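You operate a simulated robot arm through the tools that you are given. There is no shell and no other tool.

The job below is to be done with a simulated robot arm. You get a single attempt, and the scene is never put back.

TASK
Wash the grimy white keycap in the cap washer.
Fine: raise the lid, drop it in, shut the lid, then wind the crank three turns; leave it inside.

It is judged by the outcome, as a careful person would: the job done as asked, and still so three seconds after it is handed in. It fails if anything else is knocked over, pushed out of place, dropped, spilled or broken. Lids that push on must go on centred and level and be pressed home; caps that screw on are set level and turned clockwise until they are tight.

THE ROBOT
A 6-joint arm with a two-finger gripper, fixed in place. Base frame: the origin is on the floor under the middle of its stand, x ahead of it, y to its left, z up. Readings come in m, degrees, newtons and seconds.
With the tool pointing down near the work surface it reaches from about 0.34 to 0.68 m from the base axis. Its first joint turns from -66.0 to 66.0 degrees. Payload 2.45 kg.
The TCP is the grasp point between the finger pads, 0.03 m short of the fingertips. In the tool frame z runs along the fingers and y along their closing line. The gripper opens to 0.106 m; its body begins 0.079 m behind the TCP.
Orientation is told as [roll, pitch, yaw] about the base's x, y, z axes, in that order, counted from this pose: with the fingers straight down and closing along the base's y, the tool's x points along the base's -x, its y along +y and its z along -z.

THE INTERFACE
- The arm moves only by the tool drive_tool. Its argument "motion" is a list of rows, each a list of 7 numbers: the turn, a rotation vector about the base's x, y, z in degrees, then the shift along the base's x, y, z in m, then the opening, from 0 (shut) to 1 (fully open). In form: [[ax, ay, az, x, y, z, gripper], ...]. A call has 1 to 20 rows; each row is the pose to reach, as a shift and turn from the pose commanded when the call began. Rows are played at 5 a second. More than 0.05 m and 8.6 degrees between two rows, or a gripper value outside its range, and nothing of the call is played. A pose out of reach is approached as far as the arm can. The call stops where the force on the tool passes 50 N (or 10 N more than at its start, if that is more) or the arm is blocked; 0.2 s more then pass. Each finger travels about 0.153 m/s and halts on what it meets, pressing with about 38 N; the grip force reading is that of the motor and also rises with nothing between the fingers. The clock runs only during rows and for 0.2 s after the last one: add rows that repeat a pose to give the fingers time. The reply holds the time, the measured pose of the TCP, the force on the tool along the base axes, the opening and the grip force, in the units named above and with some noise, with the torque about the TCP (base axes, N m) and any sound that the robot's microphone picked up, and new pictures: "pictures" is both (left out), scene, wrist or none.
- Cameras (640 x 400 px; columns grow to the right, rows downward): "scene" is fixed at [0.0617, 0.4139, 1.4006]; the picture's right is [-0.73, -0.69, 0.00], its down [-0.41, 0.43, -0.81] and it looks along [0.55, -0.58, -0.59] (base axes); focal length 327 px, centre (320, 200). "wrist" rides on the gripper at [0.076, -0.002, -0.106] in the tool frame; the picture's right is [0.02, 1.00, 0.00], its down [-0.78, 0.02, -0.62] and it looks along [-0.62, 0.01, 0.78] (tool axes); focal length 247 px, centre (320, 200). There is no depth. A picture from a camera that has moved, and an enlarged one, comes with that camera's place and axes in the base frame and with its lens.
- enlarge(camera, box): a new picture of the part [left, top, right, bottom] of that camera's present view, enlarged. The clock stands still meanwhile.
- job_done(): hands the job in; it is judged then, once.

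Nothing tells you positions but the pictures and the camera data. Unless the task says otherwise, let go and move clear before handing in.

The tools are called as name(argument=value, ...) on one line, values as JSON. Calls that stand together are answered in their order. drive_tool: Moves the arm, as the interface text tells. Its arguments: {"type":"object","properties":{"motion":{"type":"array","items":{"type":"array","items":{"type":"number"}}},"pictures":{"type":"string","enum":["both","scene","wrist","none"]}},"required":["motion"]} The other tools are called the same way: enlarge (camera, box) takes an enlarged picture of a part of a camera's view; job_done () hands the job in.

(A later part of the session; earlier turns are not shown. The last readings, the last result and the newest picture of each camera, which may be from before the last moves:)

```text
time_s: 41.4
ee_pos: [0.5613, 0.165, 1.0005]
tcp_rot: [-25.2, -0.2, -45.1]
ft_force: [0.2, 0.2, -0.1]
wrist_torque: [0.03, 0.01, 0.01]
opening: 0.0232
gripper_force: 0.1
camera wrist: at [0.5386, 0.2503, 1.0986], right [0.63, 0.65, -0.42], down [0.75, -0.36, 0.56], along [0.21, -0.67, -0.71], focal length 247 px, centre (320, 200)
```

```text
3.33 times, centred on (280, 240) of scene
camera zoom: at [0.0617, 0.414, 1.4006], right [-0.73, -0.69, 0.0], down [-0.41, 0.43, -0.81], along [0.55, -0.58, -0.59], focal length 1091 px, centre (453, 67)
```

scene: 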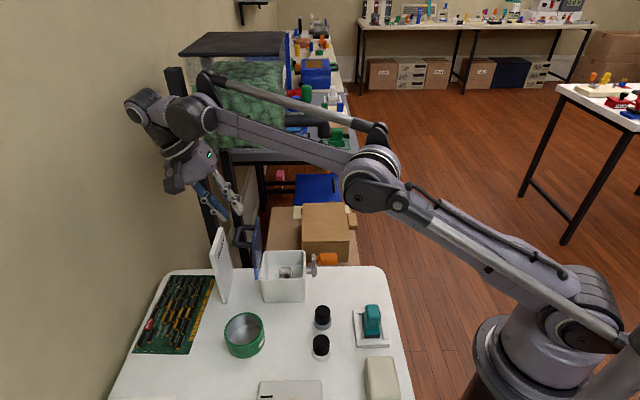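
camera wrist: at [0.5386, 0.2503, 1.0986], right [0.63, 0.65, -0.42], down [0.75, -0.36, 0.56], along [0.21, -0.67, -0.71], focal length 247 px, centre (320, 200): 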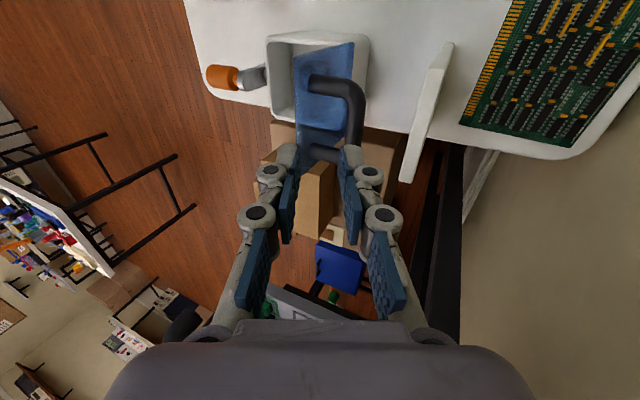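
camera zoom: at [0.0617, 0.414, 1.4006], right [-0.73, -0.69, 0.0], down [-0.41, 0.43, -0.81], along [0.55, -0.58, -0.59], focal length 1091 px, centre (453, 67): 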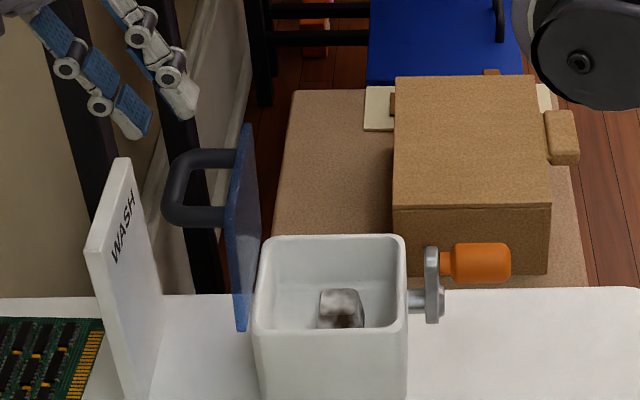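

drive_tool(motion=[[0, 0, 0, 0, 0, -0.032, 0.22], [0, 0, 0, 0, 0, -0.063, 0.22], [0, 0, 0, -0.003, -0.003, -0.072, 0.22], [0, 0, 0, -0.006, -0.006, -0.081, 0.22], [0, 0, 0, -0.009, -0.009, -0.09, 0.22], [0, 0, 0, -0.009, -0.009, -0.09, 0.22]], pictures="both")

enlarge(camera="wrist", box=[180, 100, 480, 300])

enlarge(camera="scene", box=[200, 180, 360, 300])

```text
time_s: 42.8
ee_pos: [0.5521, 0.1541, 0.9105]
tcp_rot: [-25.1, -0.1, -45.0]
ft_force: [0.7, 0.7, 0.1]
wrist_torque: [0.01, 0.0, 0.03]
opening: 0.0232
gripper_force: 0.0
camera wrist: at [0.5292, 0.2404, 1.0078], right [0.63, 0.65, -0.42], down [0.75, -0.36, 0.56], along [0.21, -0.67, -0.71], focal length 247 px, centre (320, 200)
```

scene: 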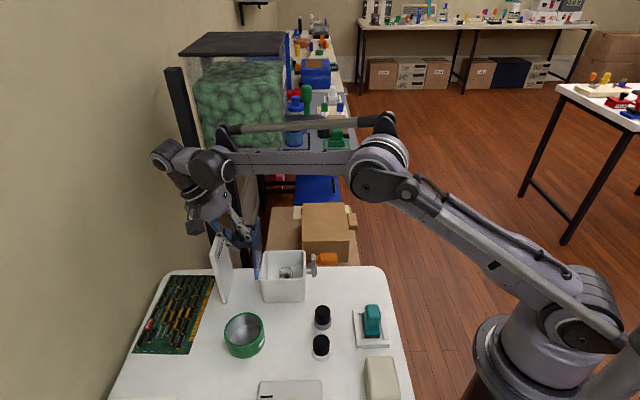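
wrist: 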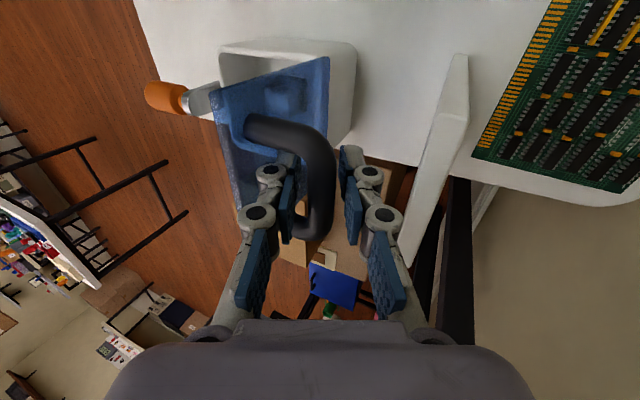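

```text
2.00 times, centred on (330, 200) of wrist
camera zoom: at [0.5292, 0.2404, 1.0078], right [0.63, 0.65, -0.42], down [0.75, -0.36, 0.56], along [0.21, -0.67, -0.71], focal length 494 px, centre (300, 200)
```

zoom: 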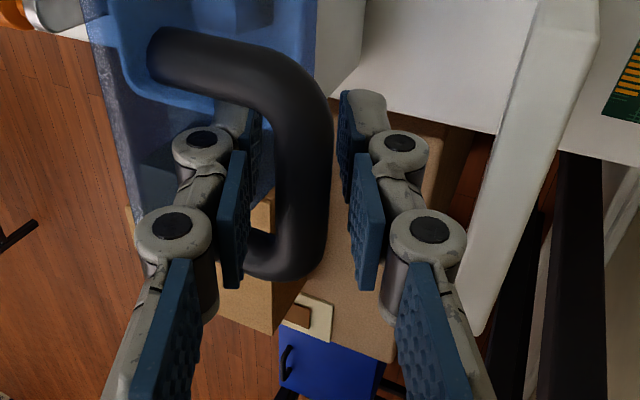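

```text
3.33 times, centred on (280, 240) of scene
camera zoom: at [0.0617, 0.4139, 1.4006], right [-0.73, -0.69, 0.0], down [-0.41, 0.43, -0.81], along [0.55, -0.58, -0.59], focal length 1091 px, centre (453, 67)
```

zoom: 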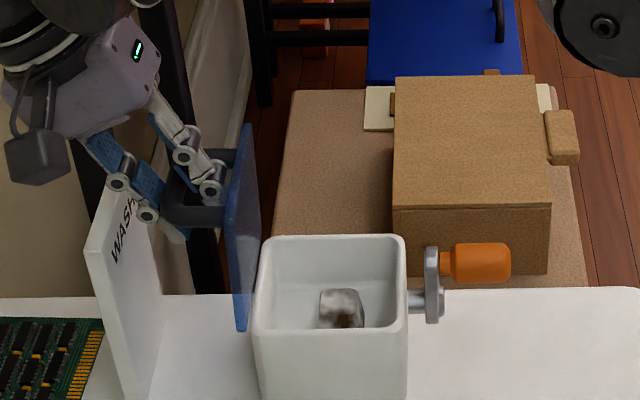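

The bar is again between the fingers. I'll grip it and start the reverse arc back over the top.

drive_tool(motion=[[0, 0, 0, 0, 0, 0, 0.1], [0, 0, 0, 0, 0, 0, 0], [0, 0, 0, 0, 0, 0, 0], [0, 0, 0, -0.004, -0.004, 0.0038, 0], [0, 0, 0, -0.0071, -0.0071, 0.0055, 0], [0, 0, 0, -0.0125, -0.0125, 0.0079, 0], [0, 0, 0, -0.018, -0.018, 0.0096, 0], [0, 0, 0, -0.0235, -0.0235, 0.0107, 0], [0, 0, 0, -0.0291, -0.0291, 0.011, 0]], pictures="both")

enlarge(camera="scene", box=[200, 180, 360, 300])

```text
time_s: 44.8
ee_pos: [0.5235, 0.1261, 0.9217]
tcp_rot: [-24.9, -0.2, -45.0]
ft_force: [7.1, -4.3, -10.3]
wrist_torque: [-0.11, -0.23, 0.16]
opening: 0.0124
gripper_force: 36.7
camera wrist: at [0.5005, 0.2122, 1.0191], right [0.63, 0.65, -0.42], down [0.75, -0.36, 0.56], along [0.21, -0.67, -0.71], focal length 247 px, centre (320, 200)
```

scene: 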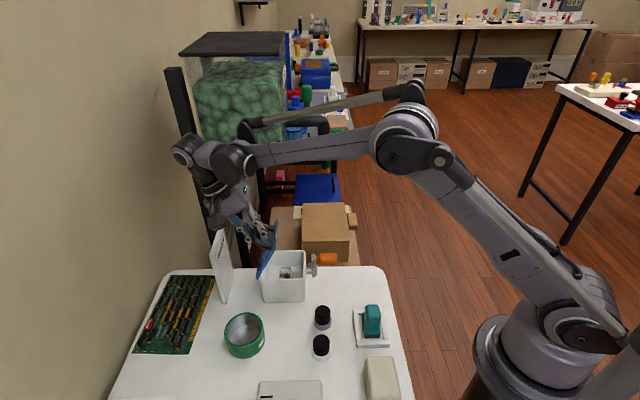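
wrist: 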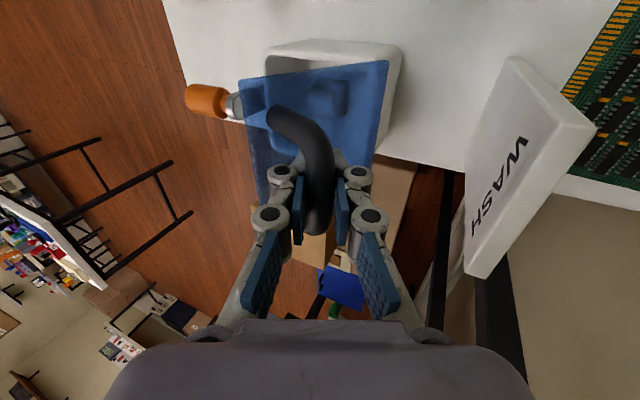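

```text
3.33 times, centred on (280, 240) of scene
camera zoom: at [0.062, 0.4139, 1.4006], right [-0.73, -0.69, 0.0], down [-0.41, 0.43, -0.81], along [0.55, -0.58, -0.59], focal length 1091 px, centre (453, 67)
```

zoom: 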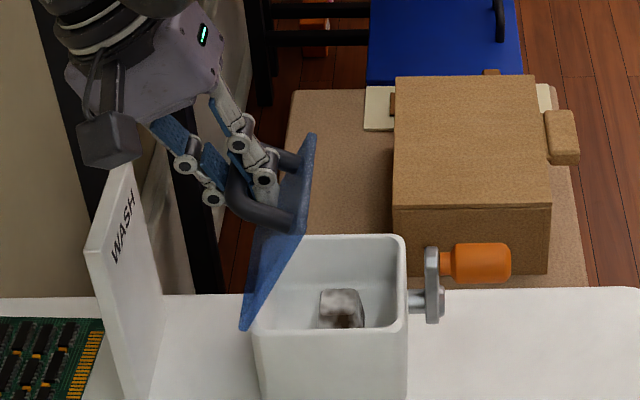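

The lid is following and coming down. I'll continue the closing arc, easing the tilt back.

drive_tool(motion=[[0, 0, 0, -0.0056, -0.0056, -0.0013, 0], [0, 0, 0, -0.0112, -0.0112, -0.0024, 0], [1.77, -1.77, 0, -0.017, -0.017, -0.0038, 0], [3.54, -3.54, 0, -0.0228, -0.0228, -0.006, 0], [5.3, -5.3, 0, -0.0284, -0.0284, -0.0088, 0], [7.07, -7.07, 0, -0.0337, -0.0337, -0.0123, 0]], pictures="both")

enlarge(camera="scene", box=[200, 180, 360, 300])

```text
time_s: 46.2
ee_pos: [0.4904, 0.0941, 0.9083]
tcp_rot: [-14.9, -0.1, -45.0]
ft_force: [12.0, 0.9, -15.8]
wrist_torque: [-0.29, -0.22, 0.07]
opening: 0.0124
gripper_force: 36.5
camera wrist: at [0.4538, 0.1662, 1.0119], right [0.67, 0.7, -0.26], down [0.68, -0.43, 0.6], along [0.31, -0.57, -0.76], focal length 247 px, centre (320, 200)
```

scene: 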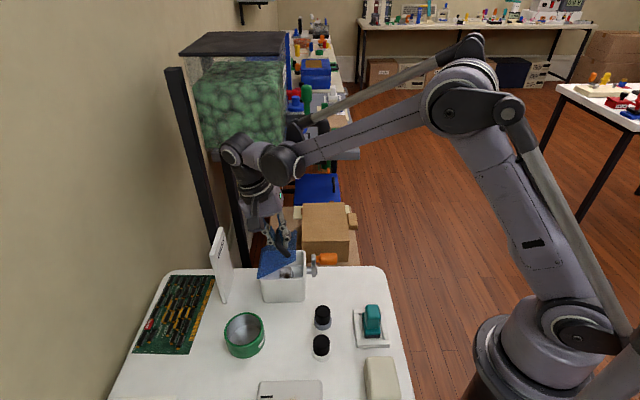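
wrist: 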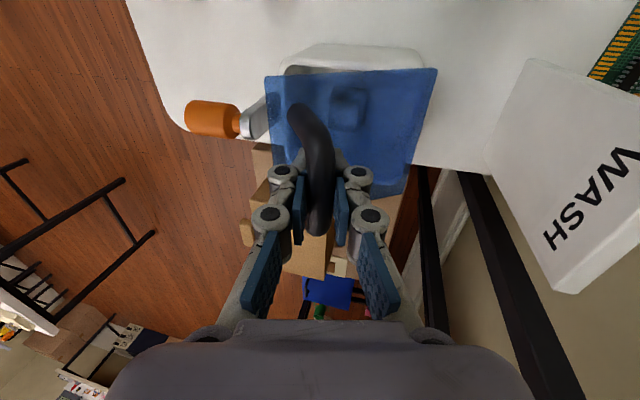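

```text
3.33 times, centred on (280, 240) of scene
camera zoom: at [0.0623, 0.414, 1.4005], right [-0.73, -0.69, 0.0], down [-0.41, 0.43, -0.81], along [0.55, -0.58, -0.59], focal length 1091 px, centre (453, 67)
```

zoom: 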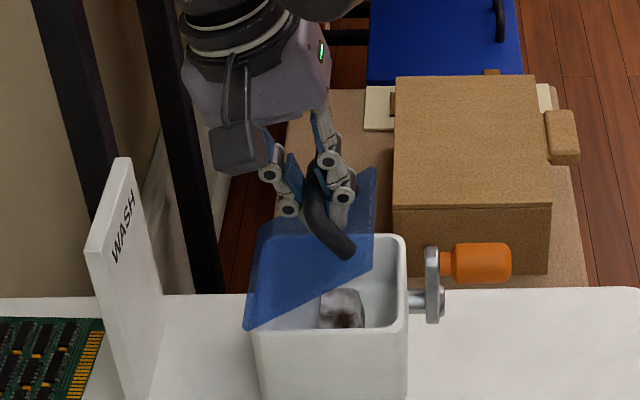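

The lid is about 30° from closed. I'll continue down to shut with a small correction toward the hinge.

drive_tool(motion=[[1.77, -1.77, 0, -0.0046, -0.0046, -0.0042, 0], [3.54, -3.54, 0, -0.0094, -0.0094, -0.0089, 0], [5.3, -5.3, 0, -0.0139, -0.0139, -0.0141, 0], [7.07, -7.07, 0, -0.0181, -0.0181, -0.0199, 0], [8.84, -8.84, 0, -0.022, -0.022, -0.026, 0]], pictures="both")

enlarge(camera="scene", box=[200, 180, 360, 300])

```text
time_s: 47.4
ee_pos: [0.4683, 0.0731, 0.8826]
tcp_rot: [-2.2, -0.1, -45.1]
ft_force: [22.3, 14.5, -17.9]
wrist_torque: [0.37, 0.54, -0.17]
opening: 0.0124
gripper_force: 37.3
camera wrist: at [0.4163, 0.1291, 0.989], right [0.69, 0.72, -0.04], down [0.58, -0.52, 0.62], along [0.43, -0.45, -0.78], focal length 247 px, centre (320, 200)
```

scene: 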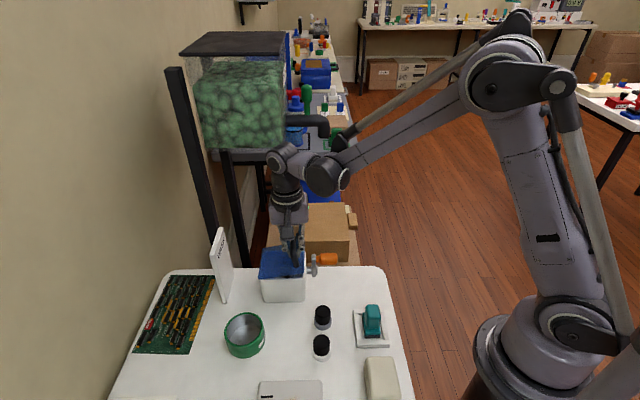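
wrist: 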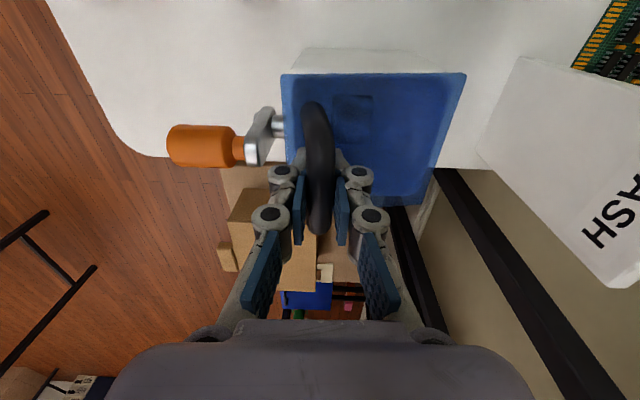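

```text
3.33 times, centred on (280, 240) of scene
camera zoom: at [0.0625, 0.4143, 1.4004], right [-0.73, -0.69, 0.0], down [-0.41, 0.43, -0.81], along [0.55, -0.58, -0.59], focal length 1091 px, centre (453, 67)
```

zoom: 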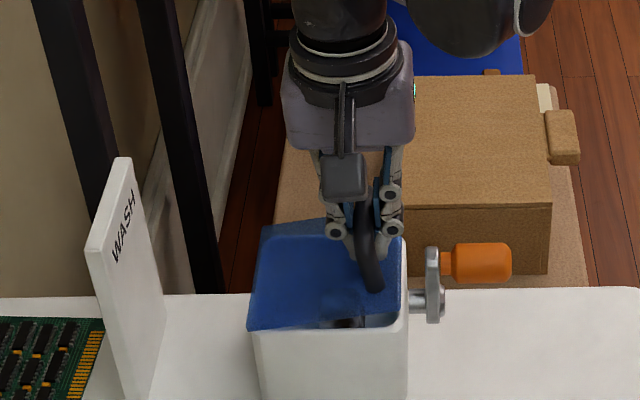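

The lid is nearly shut. I'll ease toward the hinge to relieve the radial pull and finish lowering it.

drive_tool(motion=[[0, 0, 0, 0.0014, 0.0014, -0.002, 0], [0.9, -0.9, 0, 0.0003, 0.0003, -0.0055, 0], [1.77, -1.77, 0, -0.0012, -0.0012, -0.009, 0], [1.77, -1.77, 0, -0.0012, -0.0012, -0.009, 0]], pictures="both")

enlarge(camera="scene", box=[240, 220, 336, 300])

enlarge(camera="wrist", box=[200, 40, 440, 190])

```text
time_s: 48.4
ee_pos: [0.4646, 0.0685, 0.8734]
tcp_rot: [-0.3, -0.1, -45.1]
ft_force: [-7.9, -4.5, 5.2]
wrist_torque: [-0.02, -0.05, 0.23]
opening: 0.0123
gripper_force: 37.4
camera wrist: at [0.4102, 0.1227, 0.9807], right [0.69, 0.72, 0.0], down [0.57, -0.54, 0.62], along [0.45, -0.43, -0.78], focal length 247 px, centre (320, 200)
```

scene: 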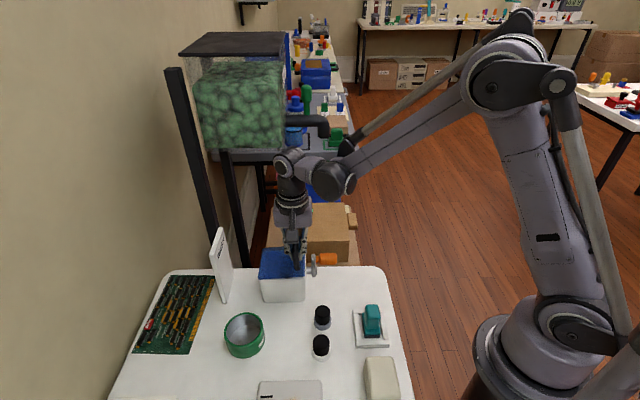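
wrist: 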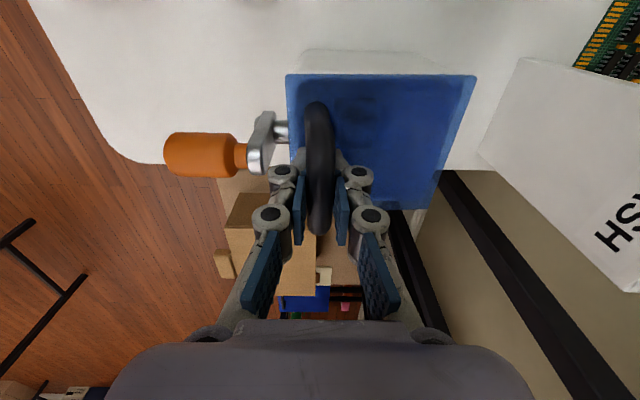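

```text
5.00 times, centred on (288, 260) of scene
camera zoom: at [0.0614, 0.4138, 1.4006], right [-0.73, -0.69, 0.0], down [-0.41, 0.43, -0.81], along [0.55, -0.58, -0.59], focal length 1636 px, centre (480, -100)
```

zoom: 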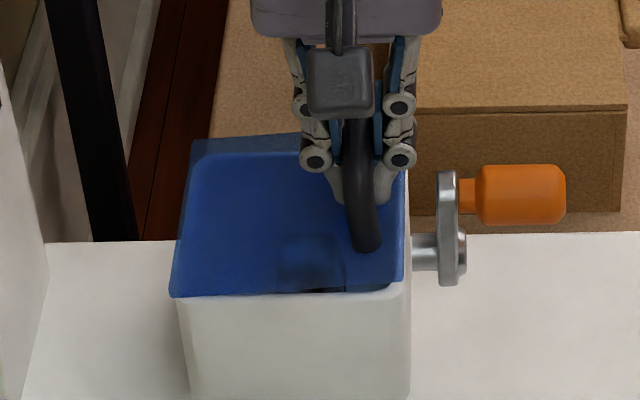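

```text
2.67 times, centred on (320, 115) of wrist
camera zoom: at [0.4102, 0.1227, 0.9807], right [0.69, 0.72, 0.0], down [0.57, -0.54, 0.62], along [0.45, -0.43, -0.78], focal length 659 px, centre (320, 427)
```

zoom: 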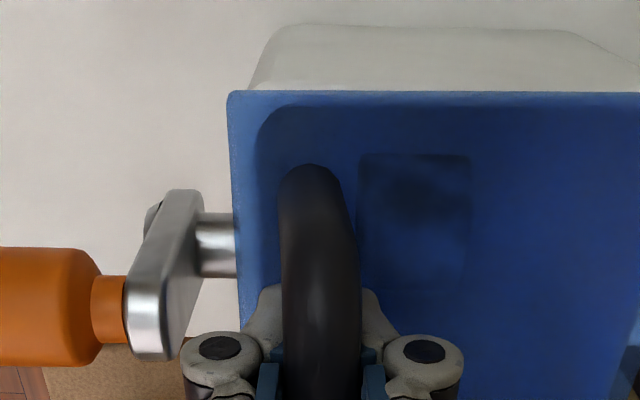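

drive_tool(motion=[[0, 0, 0, -0.0008, -0.0008, -0.0015, 0], [0, 0, 0, -0.0014, -0.0014, -0.003, 0], [0, 0, 0, -0.0018, -0.0018, -0.0045, 0], [0, 0, 0, -0.0018, -0.0018, -0.0045, 0]], pictures="both")

enlarge(camera="scene", box=[240, 220, 336, 300])

```text
time_s: 49.4
ee_pos: [0.4642, 0.0687, 0.869]
tcp_rot: [-0.2, -0.1, -45.1]
ft_force: [-15.5, -13.0, 10.1]
wrist_torque: [0.08, -0.04, 0.13]
opening: 0.0121
gripper_force: 37.1
camera wrist: at [0.4087, 0.1212, 0.9766], right [0.69, 0.72, 0.0], down [0.57, -0.54, 0.62], along [0.45, -0.43, -0.78], focal length 247 px, centre (320, 200)
```

scene: 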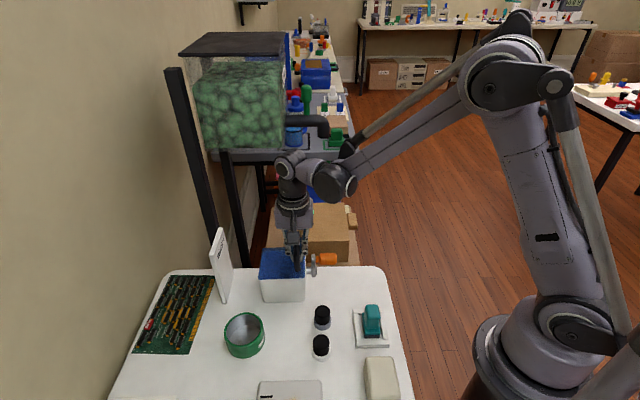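
wrist: 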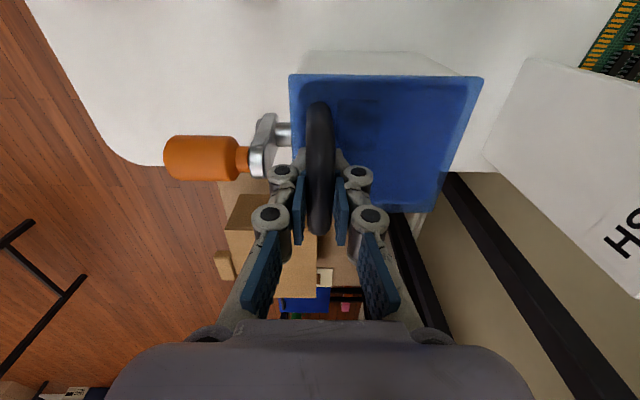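

```text
5.00 times, centred on (288, 260) of scene
camera zoom: at [0.0612, 0.4136, 1.4007], right [-0.73, -0.69, 0.0], down [-0.41, 0.43, -0.81], along [0.55, -0.58, -0.59], focal length 1636 px, centre (480, -100)
```

zoom: 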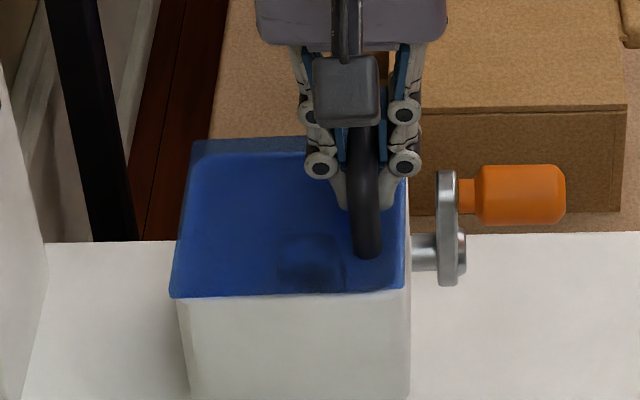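

The lid looks shut, though I'm leaning slightly toward the hinge. I'll relieve that, release the bar, and then press the lid home from above with closed fingers.

drive_tool(motion=[[0, 0, 0, -0.0018, -0.0018, -0.0005, 0], [0, 0, 0, -0.0018, -0.0018, -0.0005, 0.28], [0, 0, 0, -0.0018, -0.0018, -0.0005, 0.28], [0, 0, 0, -0.0018, -0.0018, 0.02, 0.28], [0, 0, 0, -0.0018, -0.0018, 0.05, 0.28], [0, 0, 0, -0.0018, -0.0018, 0.07, 0.1], [0, 0, 0, -0.0018, -0.0018, 0.07, 0.0], [0, 0, 0, -0.0018, -0.0018, 0.07, 0.0]], pictures="both")

enlarge(camera="scene", box=[200, 220, 344, 310])

enlarge(camera="wrist", box=[200, 40, 440, 190])

```text
time_s: 51.2
ee_pos: [0.4625, 0.0683, 0.9396]
tcp_rot: [-0.1, -0.1, -45.1]
ft_force: [0.4, -0.2, 0.7]
wrist_torque: [0.04, 0.02, 0.01]
opening: 0.0
gripper_force: 28.3
camera wrist: at [0.4074, 0.1218, 1.0461], right [0.69, 0.72, 0.0], down [0.56, -0.54, 0.62], along [0.45, -0.43, -0.78], focal length 247 px, centre (320, 200)
```

scene: 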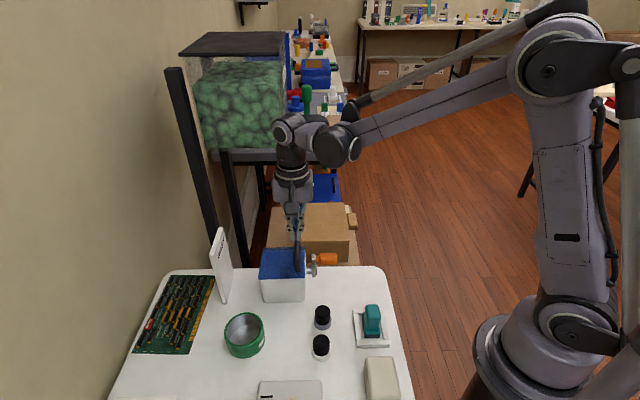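
wrist: 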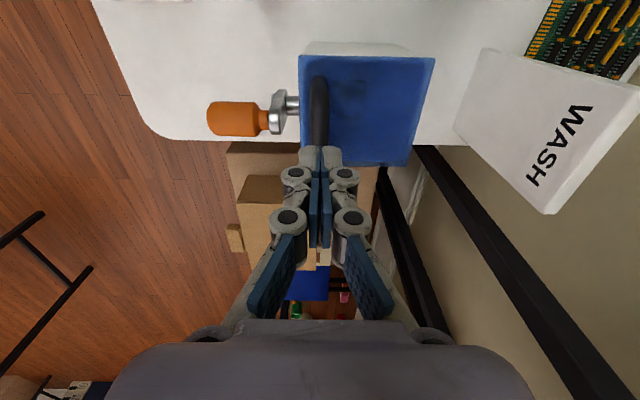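

```text
4.44 times, centred on (272, 265) of scene
camera zoom: at [0.0617, 0.4139, 1.4006], right [-0.73, -0.69, 0.0], down [-0.41, 0.43, -0.81], along [0.55, -0.58, -0.59], focal length 1455 px, centre (533, -89)
```

zoom: 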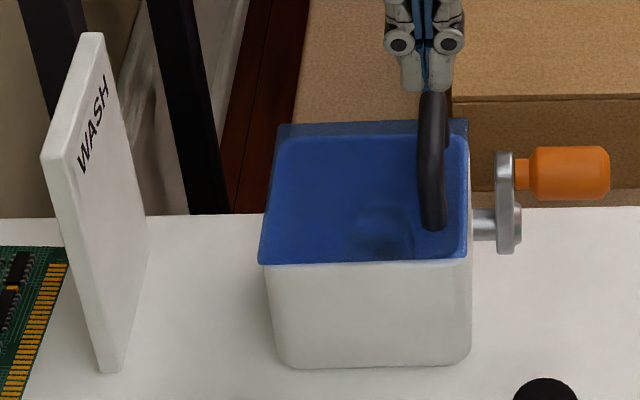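

```text
2.67 times, centred on (320, 115) of wrist
camera zoom: at [0.4074, 0.1218, 1.0461], right [0.69, 0.72, 0.0], down [0.56, -0.54, 0.62], along [0.45, -0.43, -0.78], focal length 659 px, centre (320, 427)
```

zoom: 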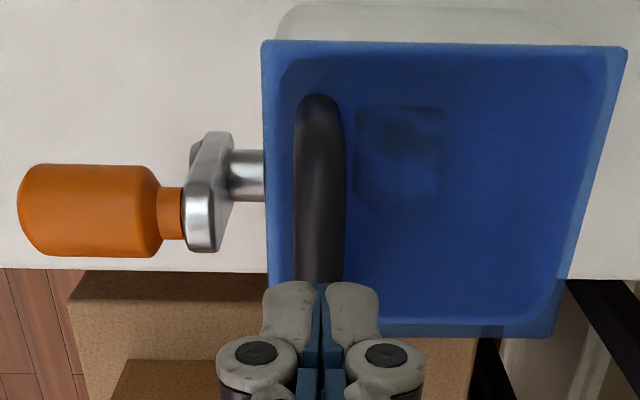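

The free edge may still be a millimetre or so up. I'll press gently straight down on the bar with the closed fingertips.

drive_tool(motion=[[0, 0, 0, 0, 0, -0.02, 0], [0, 0, 0, 0, 0, -0.034, 0], [0, 0, 0, 0, 0, -0.038, 0], [0, 0, 0, 0, 0, -0.04, 0], [0, 0, 0, 0, 0, -0.042, 0]], pictures="none")

```text
time_s: 52.0
ee_pos: [0.4616, 0.067, 0.9068]
tcp_rot: [-0.1, 0.0, -45.1]
ft_force: [-2.1, -0.5, 16.9]
wrist_torque: [0.14, 0.22, -0.1]
opening: 0.0059
gripper_force: 28.7
stopped in row 3: the force on the tool passed its limit at 64 N (the readings are from after the stop); the commanded pose is now the measured one
```

enlarge(camera="scene", box=[200, 220, 344, 310])

enlarge(camera="wrist", box=[200, 40, 440, 190])

```text
4.44 times, centred on (272, 265) of scene
camera zoom: at [0.0614, 0.4139, 1.4006], right [-0.73, -0.69, 0.0], down [-0.41, 0.43, -0.81], along [0.55, -0.58, -0.59], focal length 1455 px, centre (533, -89)
```

zoom: 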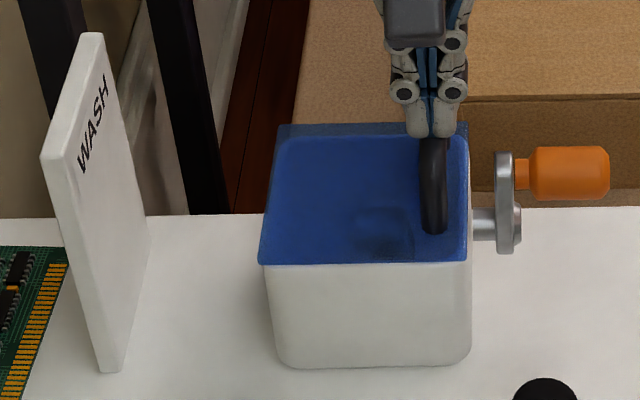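

```text
2.67 times, centred on (320, 115) of wrist
camera zoom: at [0.4077, 0.1202, 1.0133], right [0.69, 0.72, 0.0], down [0.57, -0.54, 0.62], along [0.45, -0.43, -0.78], focal length 659 px, centre (320, 427)
```

zoom: 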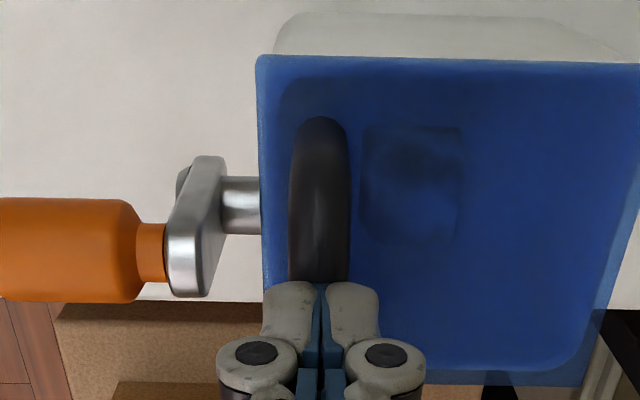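

The lid is fully shut now, with its edge level with the rim as at the start. I'll open slightly, rise off, and turn the tool 90° for the crank.

drive_tool(motion=[[0, 0, 0, 0, 0, 0.0, 0.15], [0, 0, 0, 0, 0, 0.0, 0.25], [0, 0, 0, 0, 0, 0.01, 0.25], [0, 0, 0, 0, 0, 0.04, 0.25], [0, 0, 0, 0, 0, 0.07, 0.25], [0, 0, 8.2, -0.008, -0.008, 0.07, 0.4], [0, 0, 16.4, -0.016, -0.016, 0.07, 0.4], [0, 0, 24.6, -0.024, -0.024, 0.07, 0.4], [0, 0, 32.8, -0.03, -0.03, 0.07, 0.4], [0, 0, 41, -0.036, -0.036, 0.07, 0.4], [0, 0, 49.2, -0.04, -0.04, 0.07, 0.4], [0, 0, 57.4, -0.044, -0.044, 0.07, 0.4], [0, 0, 65.6, -0.048, -0.048, 0.07, 0.4], [0, 0, 73.8, -0.05, -0.05, 0.07, 0.4], [0, 0, 82, -0.052, -0.05, 0.07, 0.4], [0, 0, 90, -0.052, -0.05, 0.07, 0.4], [0, 0, 90, -0.052, -0.05, 0.07, 0.4]], pictures="both")

enlarge(camera="wrist", box=[200, 40, 440, 190])

enlarge(camera="scene", box=[220, 200, 364, 290])

```text
time_s: 55.6
ee_pos: [0.41, 0.0165, 0.9762]
tcp_rot: [-0.2, -0.2, 45.0]
ft_force: [0.3, 0.3, -0.6]
wrist_torque: [0.01, 0.0, -0.02]
opening: 0.0426
gripper_force: 0.1
camera wrist: at [0.3577, -0.038, 1.0824], right [-0.72, 0.69, 0.0], down [0.54, 0.57, 0.62], along [0.43, 0.45, -0.78], focal length 247 px, centre (320, 200)
```

scene: 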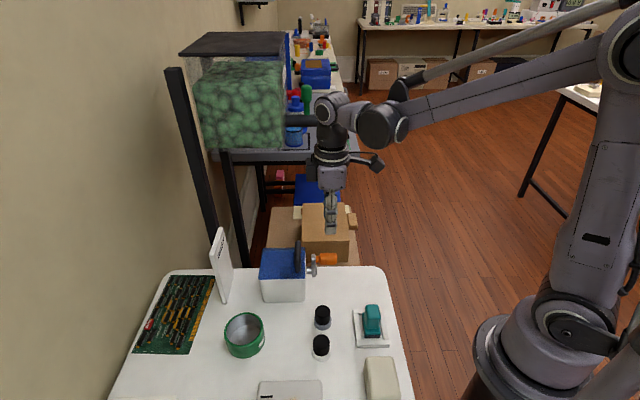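
wrist: 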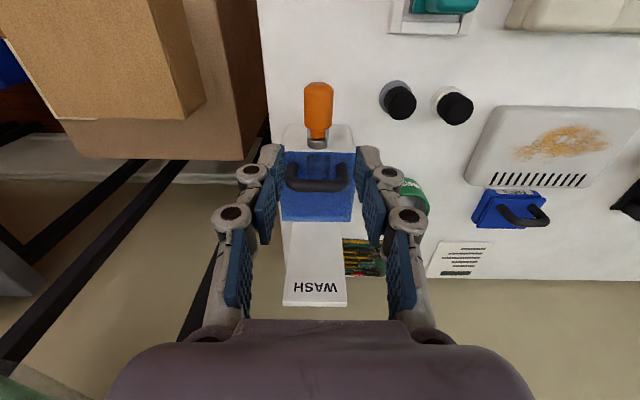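

```text
2.67 times, centred on (320, 115) of wrist
camera zoom: at [0.3577, -0.038, 1.0824], right [-0.72, 0.69, 0.0], down [0.54, 0.57, 0.62], along [0.43, 0.45, -0.78], focal length 659 px, centre (320, 427)
```

zoom: 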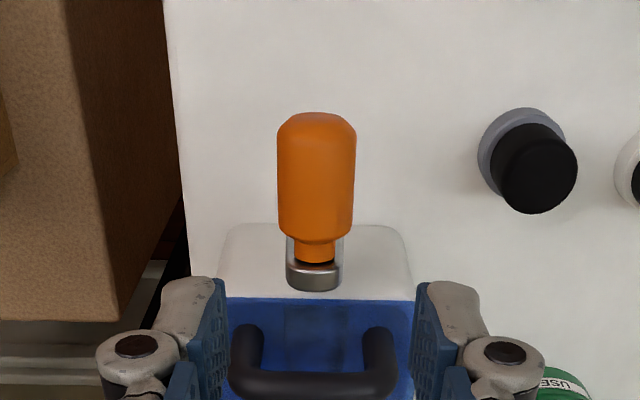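

```text
4.44 times, centred on (292, 245) of scene
camera zoom: at [0.0617, 0.4139, 1.4006], right [-0.73, -0.69, 0.0], down [-0.41, 0.43, -0.81], along [0.55, -0.58, -0.59], focal length 1455 px, centre (444, 0)
```

zoom: 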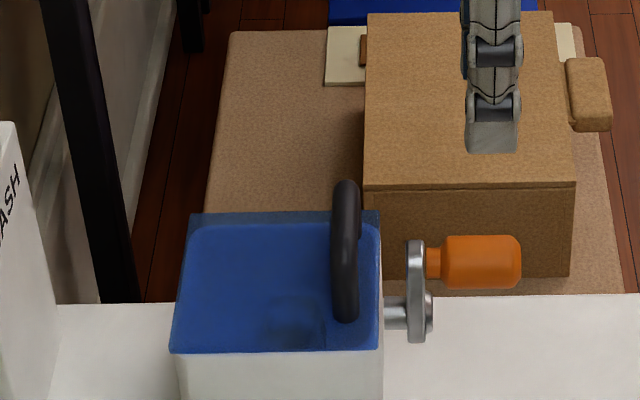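

I'm now above the crank with the fingers set to close across the orange handle. I'll measure the crank geometry more precisely before descending.

enlarge(camera="scene", box=[300, 240, 348, 290])

enlarge(camera="wrist", box=[280, 60, 360, 160])

```text
8.00 times, centred on (324, 265) of scene
camera zoom: at [0.0617, 0.4139, 1.4006], right [-0.73, -0.69, 0.0], down [-0.41, 0.43, -0.81], along [0.55, -0.58, -0.59], focal length 2618 px, centre (288, -320)
```

zoom: 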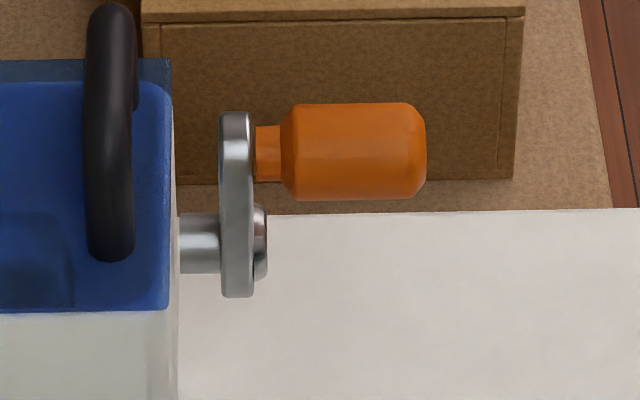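

```text
4.00 times, centred on (320, 110) of wrist
camera zoom: at [0.3577, -0.038, 1.0824], right [-0.72, 0.69, 0.0], down [0.54, 0.57, 0.62], along [0.43, 0.45, -0.78], focal length 988 px, centre (320, 560)
```

zoom: 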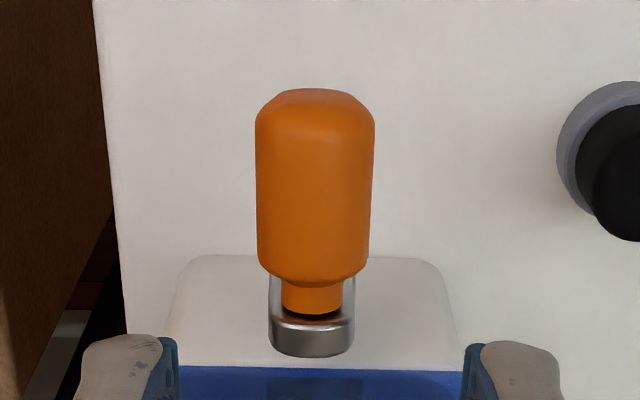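

The crank shaft is at about z 0.804 and the handle axis at about z 0.841, so the radius is roughly 37 mm. I'll lower the fingers around the orange handle, keeping the tips short enough to clear the table at the bottom of the turn.

drive_tool(motion=[[0, 0, 0, -0.0006, -0.0022, -0.04, 0.42], [0, 0, 0, -0.0006, -0.0022, -0.075, 0.42], [0, 0, 0, -0.0006, -0.0022, -0.1, 0.42], [0, 0, 0, -0.0006, -0.0022, -0.1205, 0.42], [0, 0, 0, -0.0006, -0.0022, -0.1205, 0.42]], pictures="both")

enlarge(camera="scene", box=[280, 215, 376, 290])

enlarge(camera="wrist", box=[220, 80, 420, 205])

```text
time_s: 56.8
ee_pos: [0.4092, 0.014, 0.8538]
tcp_rot: [-0.2, -0.1, 44.9]
ft_force: [0.7, -0.5, 0.3]
wrist_torque: [0.0, -0.03, 0.04]
opening: 0.0446
gripper_force: 0.1
camera wrist: at [0.3569, -0.0401, 0.9616], right [-0.72, 0.69, 0.0], down [0.54, 0.57, 0.62], along [0.43, 0.45, -0.78], focal length 247 px, centre (320, 200)
```

scene: 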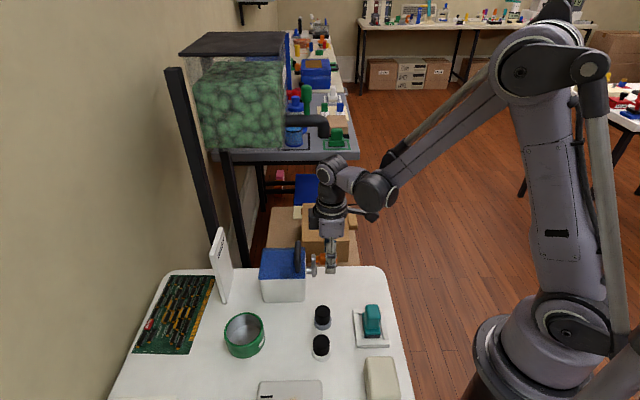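
wrist: 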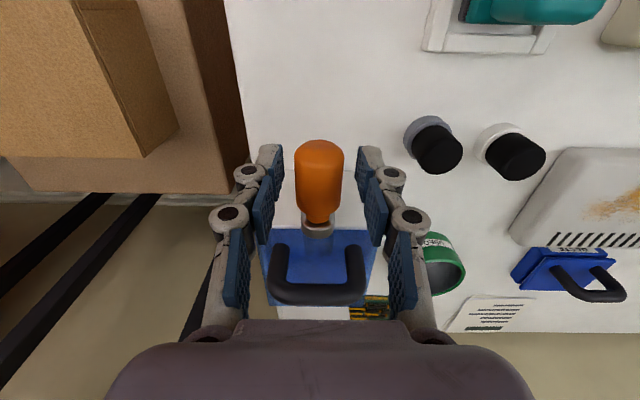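

```text
5.33 times, centred on (328, 252) of scene
camera zoom: at [0.0617, 0.4139, 1.4006], right [-0.73, -0.69, 0.0], down [-0.41, 0.43, -0.81], along [0.55, -0.58, -0.59], focal length 1746 px, centre (277, -80)
```

zoom: 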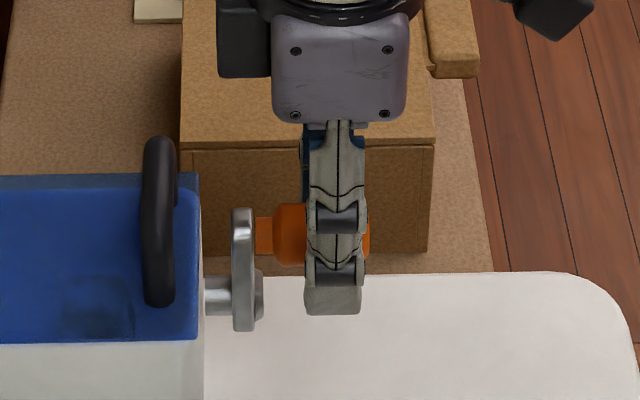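

```text
3.20 times, centred on (320, 142) of wrist
camera zoom: at [0.3569, -0.0401, 0.9616], right [-0.72, 0.69, 0.0], down [0.54, 0.57, 0.62], along [0.43, 0.45, -0.78], focal length 790 px, centre (320, 384)
```

zoom: 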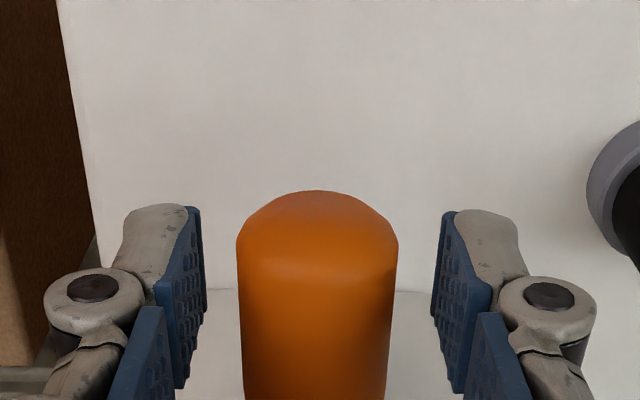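

The handle is centred between the fingers. Closing on it now.

drive_tool(motion=[[0, 0, 0, 0, 0, 0, 0.3], [0, 0, 0, 0, 0, 0, 0.15], [0, 0, 0, 0, 0, 0, 0.15], [0, 0, 0, 0, 0, 0, 0.15]], pictures="both")

enlarge(camera="scene", box=[280, 215, 376, 290])

```text
time_s: 57.8
ee_pos: [0.4097, 0.0158, 0.855]
tcp_rot: [-0.1, 0.0, 44.9]
ft_force: [-0.5, -0.4, -5.6]
wrist_torque: [0.01, -0.05, 0.01]
opening: 0.0265
gripper_force: 44.7
camera wrist: at [0.357, -0.0401, 0.9618], right [-0.72, 0.69, 0.0], down [0.54, 0.57, 0.62], along [0.43, 0.45, -0.78], focal length 247 px, centre (320, 200)
```

scene: 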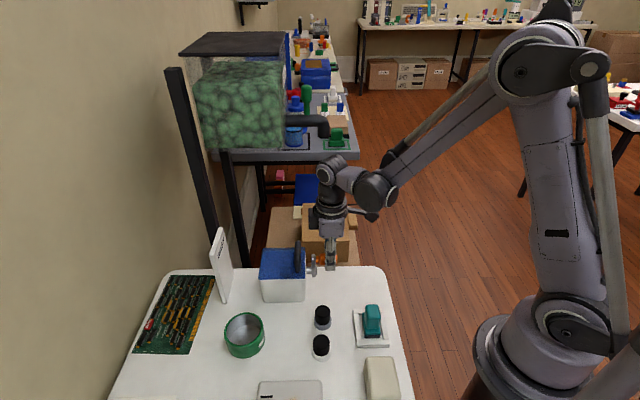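
wrist: 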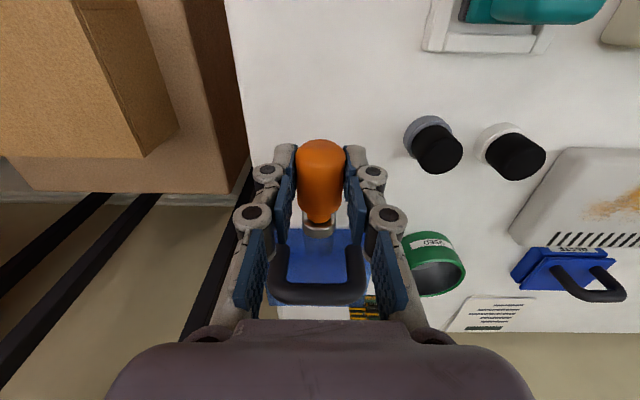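

```text
5.33 times, centred on (328, 252) of scene
camera zoom: at [0.0618, 0.4139, 1.4006], right [-0.73, -0.69, 0.0], down [-0.41, 0.43, -0.81], along [0.55, -0.58, -0.59], focal length 1746 px, centre (277, -80)
```

zoom: 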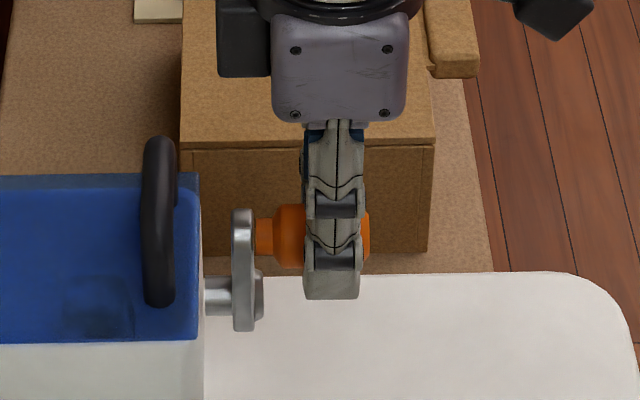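

The handle is gripped. I'll start winding clockwise as seen from the crank side, and check the forces over the first 40°.

drive_tool(motion=[[0, 0, 0, 0.00459, -0.00459, -0.0006, 0.15], [0, 0, 0, 0.00904, -0.00904, -0.0023, 0.15], [0, 0, 0, 0.01322, -0.01322, -0.005, 0.15], [0, 0, 0, 0.017, -0.017, -0.0087, 0.15]], pictures="both")

enlarge(camera="scene", box=[280, 215, 376, 290])

enlarge(camera="wrist", box=[220, 80, 420, 205])

```text
time_s: 58.6
ee_pos: [0.4142, 0.009, 0.8494]
tcp_rot: [1.9, 0.1, 45.5]
ft_force: [-25.8, 21.5, 0.1]
wrist_torque: [0.36, 0.13, -0.1]
opening: 0.0379
gripper_force: 16.5
stopped in row 4: the force on the tool passed its limit at 52 N (the readings are from after the stop); the commanded pose is now the measured one
camera wrist: at [0.3651, -0.0476, 0.9564], right [-0.73, 0.69, 0.03], down [0.55, 0.56, 0.62], along [0.41, 0.47, -0.78], focal length 247 px, centre (320, 200)
```

scene: 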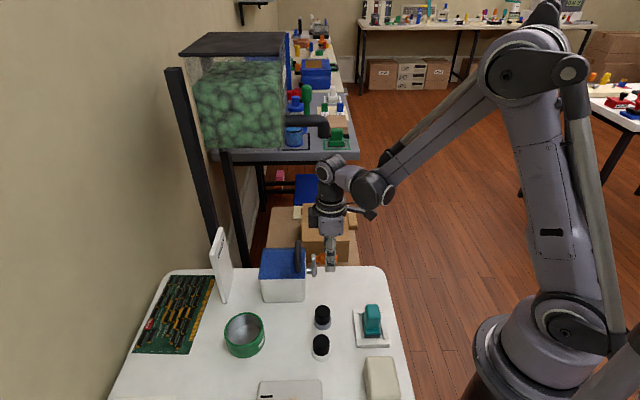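
wrist: 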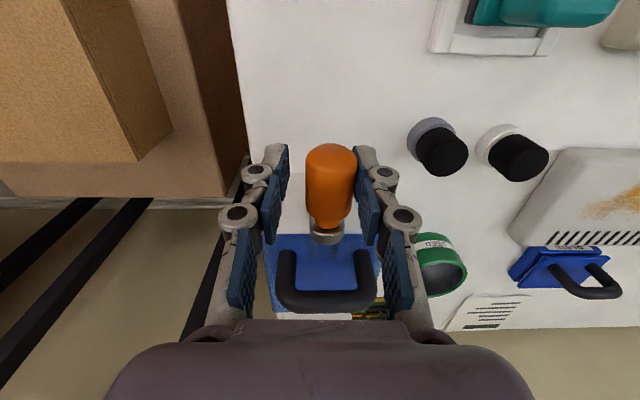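

```text
5.33 times, centred on (328, 252) of scene
camera zoom: at [0.0611, 0.4145, 1.4004], right [-0.73, -0.69, 0.0], down [-0.41, 0.43, -0.81], along [0.55, -0.58, -0.59], focal length 1746 px, centre (277, -80)
```

zoom: 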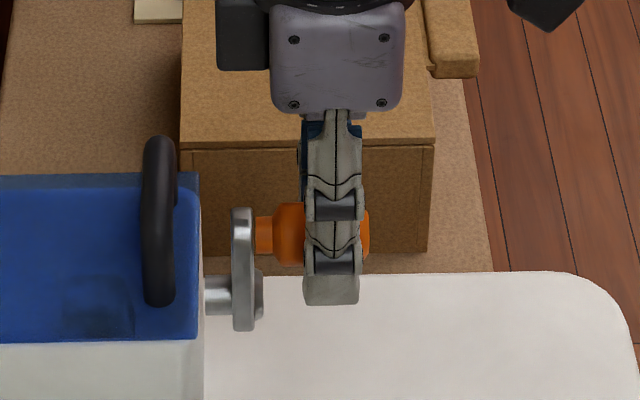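

```text
3.20 times, centred on (320, 142) of wrist
camera zoom: at [0.3651, -0.0476, 0.9564], right [-0.73, 0.69, 0.03], down [0.55, 0.56, 0.62], along [0.41, 0.47, -0.78], focal length 790 px, centre (320, 384)
```

zoom: 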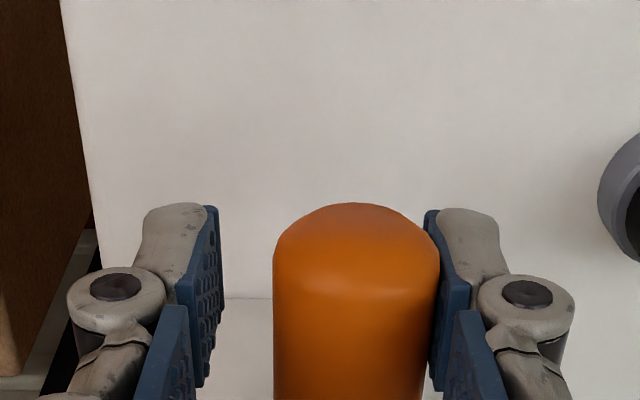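

The crank didn't turn this way; the handle resisted with over 50 N and hardly moved. I'll back off to the starting position, straighten the tool, and try the other direction gently.

drive_tool(motion=[[-0.7, -0.7, -0.25, -0.0025, 0.003, 0.003, 0.42], [-1.34, -1.34, -0.5, -0.0047, 0.006, 0.0056, 0.42], [-1.34, -1.34, -0.5, -0.0047, 0.006, 0.0056, 0.42]], pictures="both")

enlarge(camera="wrist", box=[220, 80, 420, 205])

enlarge(camera="scene", box=[260, 215, 356, 290])

```text
time_s: 59.5
ee_pos: [0.4153, 0.0114, 0.8556]
tcp_rot: [-0.8, 0.0, 44.7]
ft_force: [0.3, 0.6, -0.2]
wrist_torque: [-0.02, -0.02, -0.02]
opening: 0.0446
gripper_force: 0.1
camera wrist: at [0.3608, -0.0421, 0.9621], right [-0.72, 0.7, -0.01], down [0.54, 0.57, 0.62], along [0.44, 0.44, -0.78], focal length 247 px, centre (320, 200)
```

scene: 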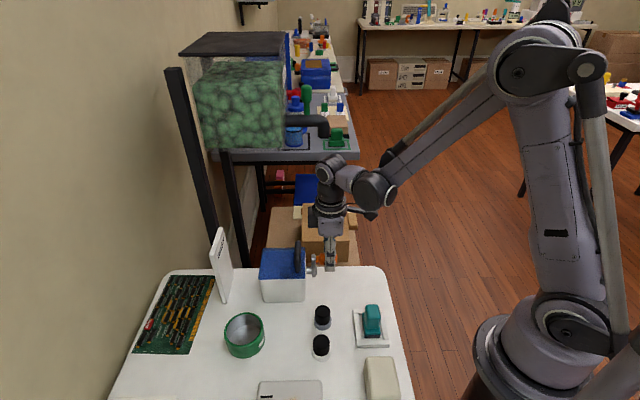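
wrist: 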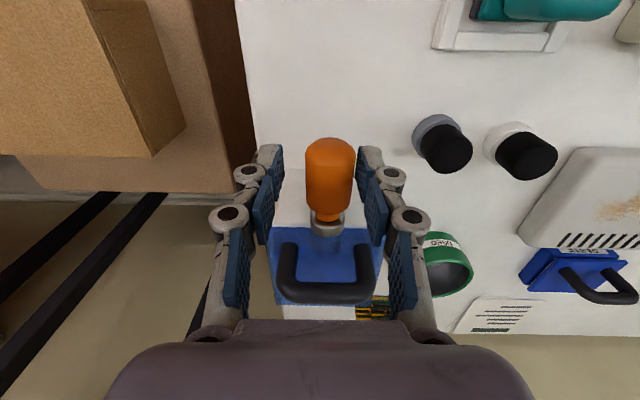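

```text
3.20 times, centred on (320, 142) of wrist
camera zoom: at [0.3608, -0.0421, 0.9621], right [-0.72, 0.7, -0.01], down [0.54, 0.57, 0.62], along [0.44, 0.44, -0.78], focal length 790 px, centre (320, 384)
```

zoom: 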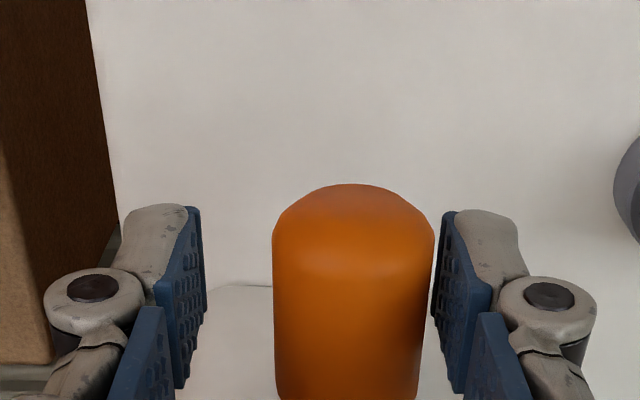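

```text
5.33 times, centred on (308, 252) of scene
camera zoom: at [0.0617, 0.4139, 1.4006], right [-0.73, -0.69, 0.0], down [-0.41, 0.43, -0.81], along [0.55, -0.58, -0.59], focal length 1746 px, centre (384, -80)
```

zoom: 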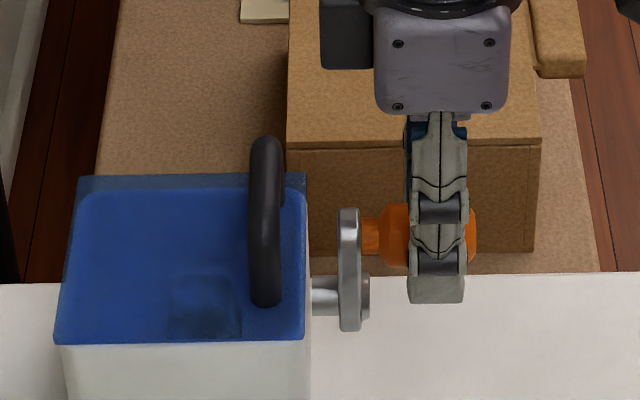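

The handle is still at the top and the washer hasn't moved. I'll recentre, re-grip, and try counter-clockwise with small steps.

drive_tool(motion=[[0.57, 0.57, 0.3, -0.002, 0.002, 0.0, 0.42], [0.57, 0.57, 0.3, -0.0045, 0.003, 0.0, 0.42], [0.57, 0.57, 0.3, -0.0045, 0.003, 0.0, 0.42], [0.57, 0.57, 0.3, -0.0045, 0.003, 0.0, 0.25], [0.57, 0.57, 0.3, -0.0045, 0.003, 0.0, 0.15], [0.57, 0.57, 0.3, -0.0045, 0.003, 0.0, 0.15]], pictures="wrist")

enlarge(camera="wrist", box=[220, 80, 420, 205])

```text
time_s: 60.9
ee_pos: [0.4098, 0.0156, 0.8554]
tcp_rot: [0.1, 0.1, 44.9]
ft_force: [0.4, 0.1, 0.7]
wrist_torque: [-0.03, -0.03, 0.0]
opening: 0.027
gripper_force: 44.9
camera wrist: at [0.3575, -0.0401, 0.9624], right [-0.72, 0.69, 0.0], down [0.54, 0.57, 0.62], along [0.43, 0.45, -0.78], focal length 247 px, centre (320, 200)
```

wrist: 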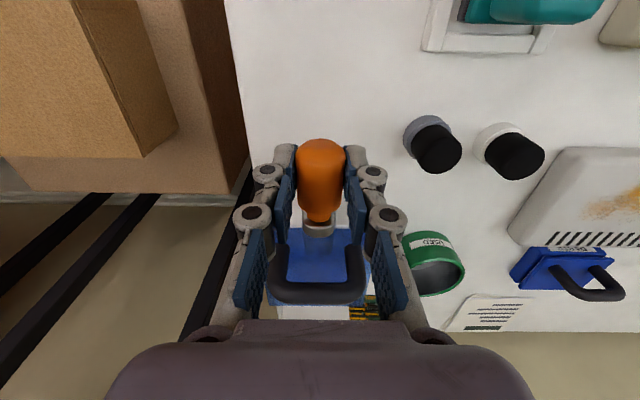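

```text
3.20 times, centred on (320, 142) of wrist
camera zoom: at [0.3575, -0.0401, 0.9624], right [-0.72, 0.69, 0.0], down [0.54, 0.57, 0.62], along [0.43, 0.45, -0.78], focal length 790 px, centre (320, 384)
```

zoom: 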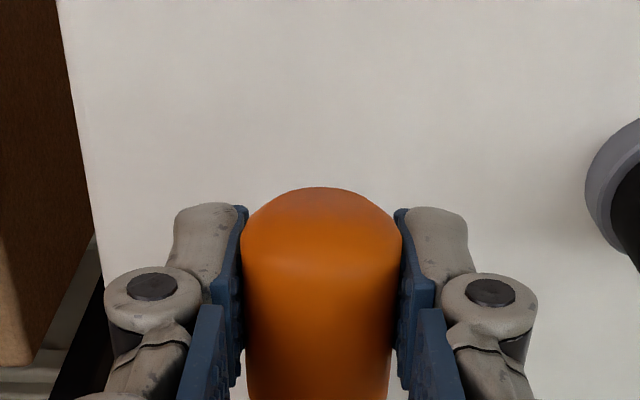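

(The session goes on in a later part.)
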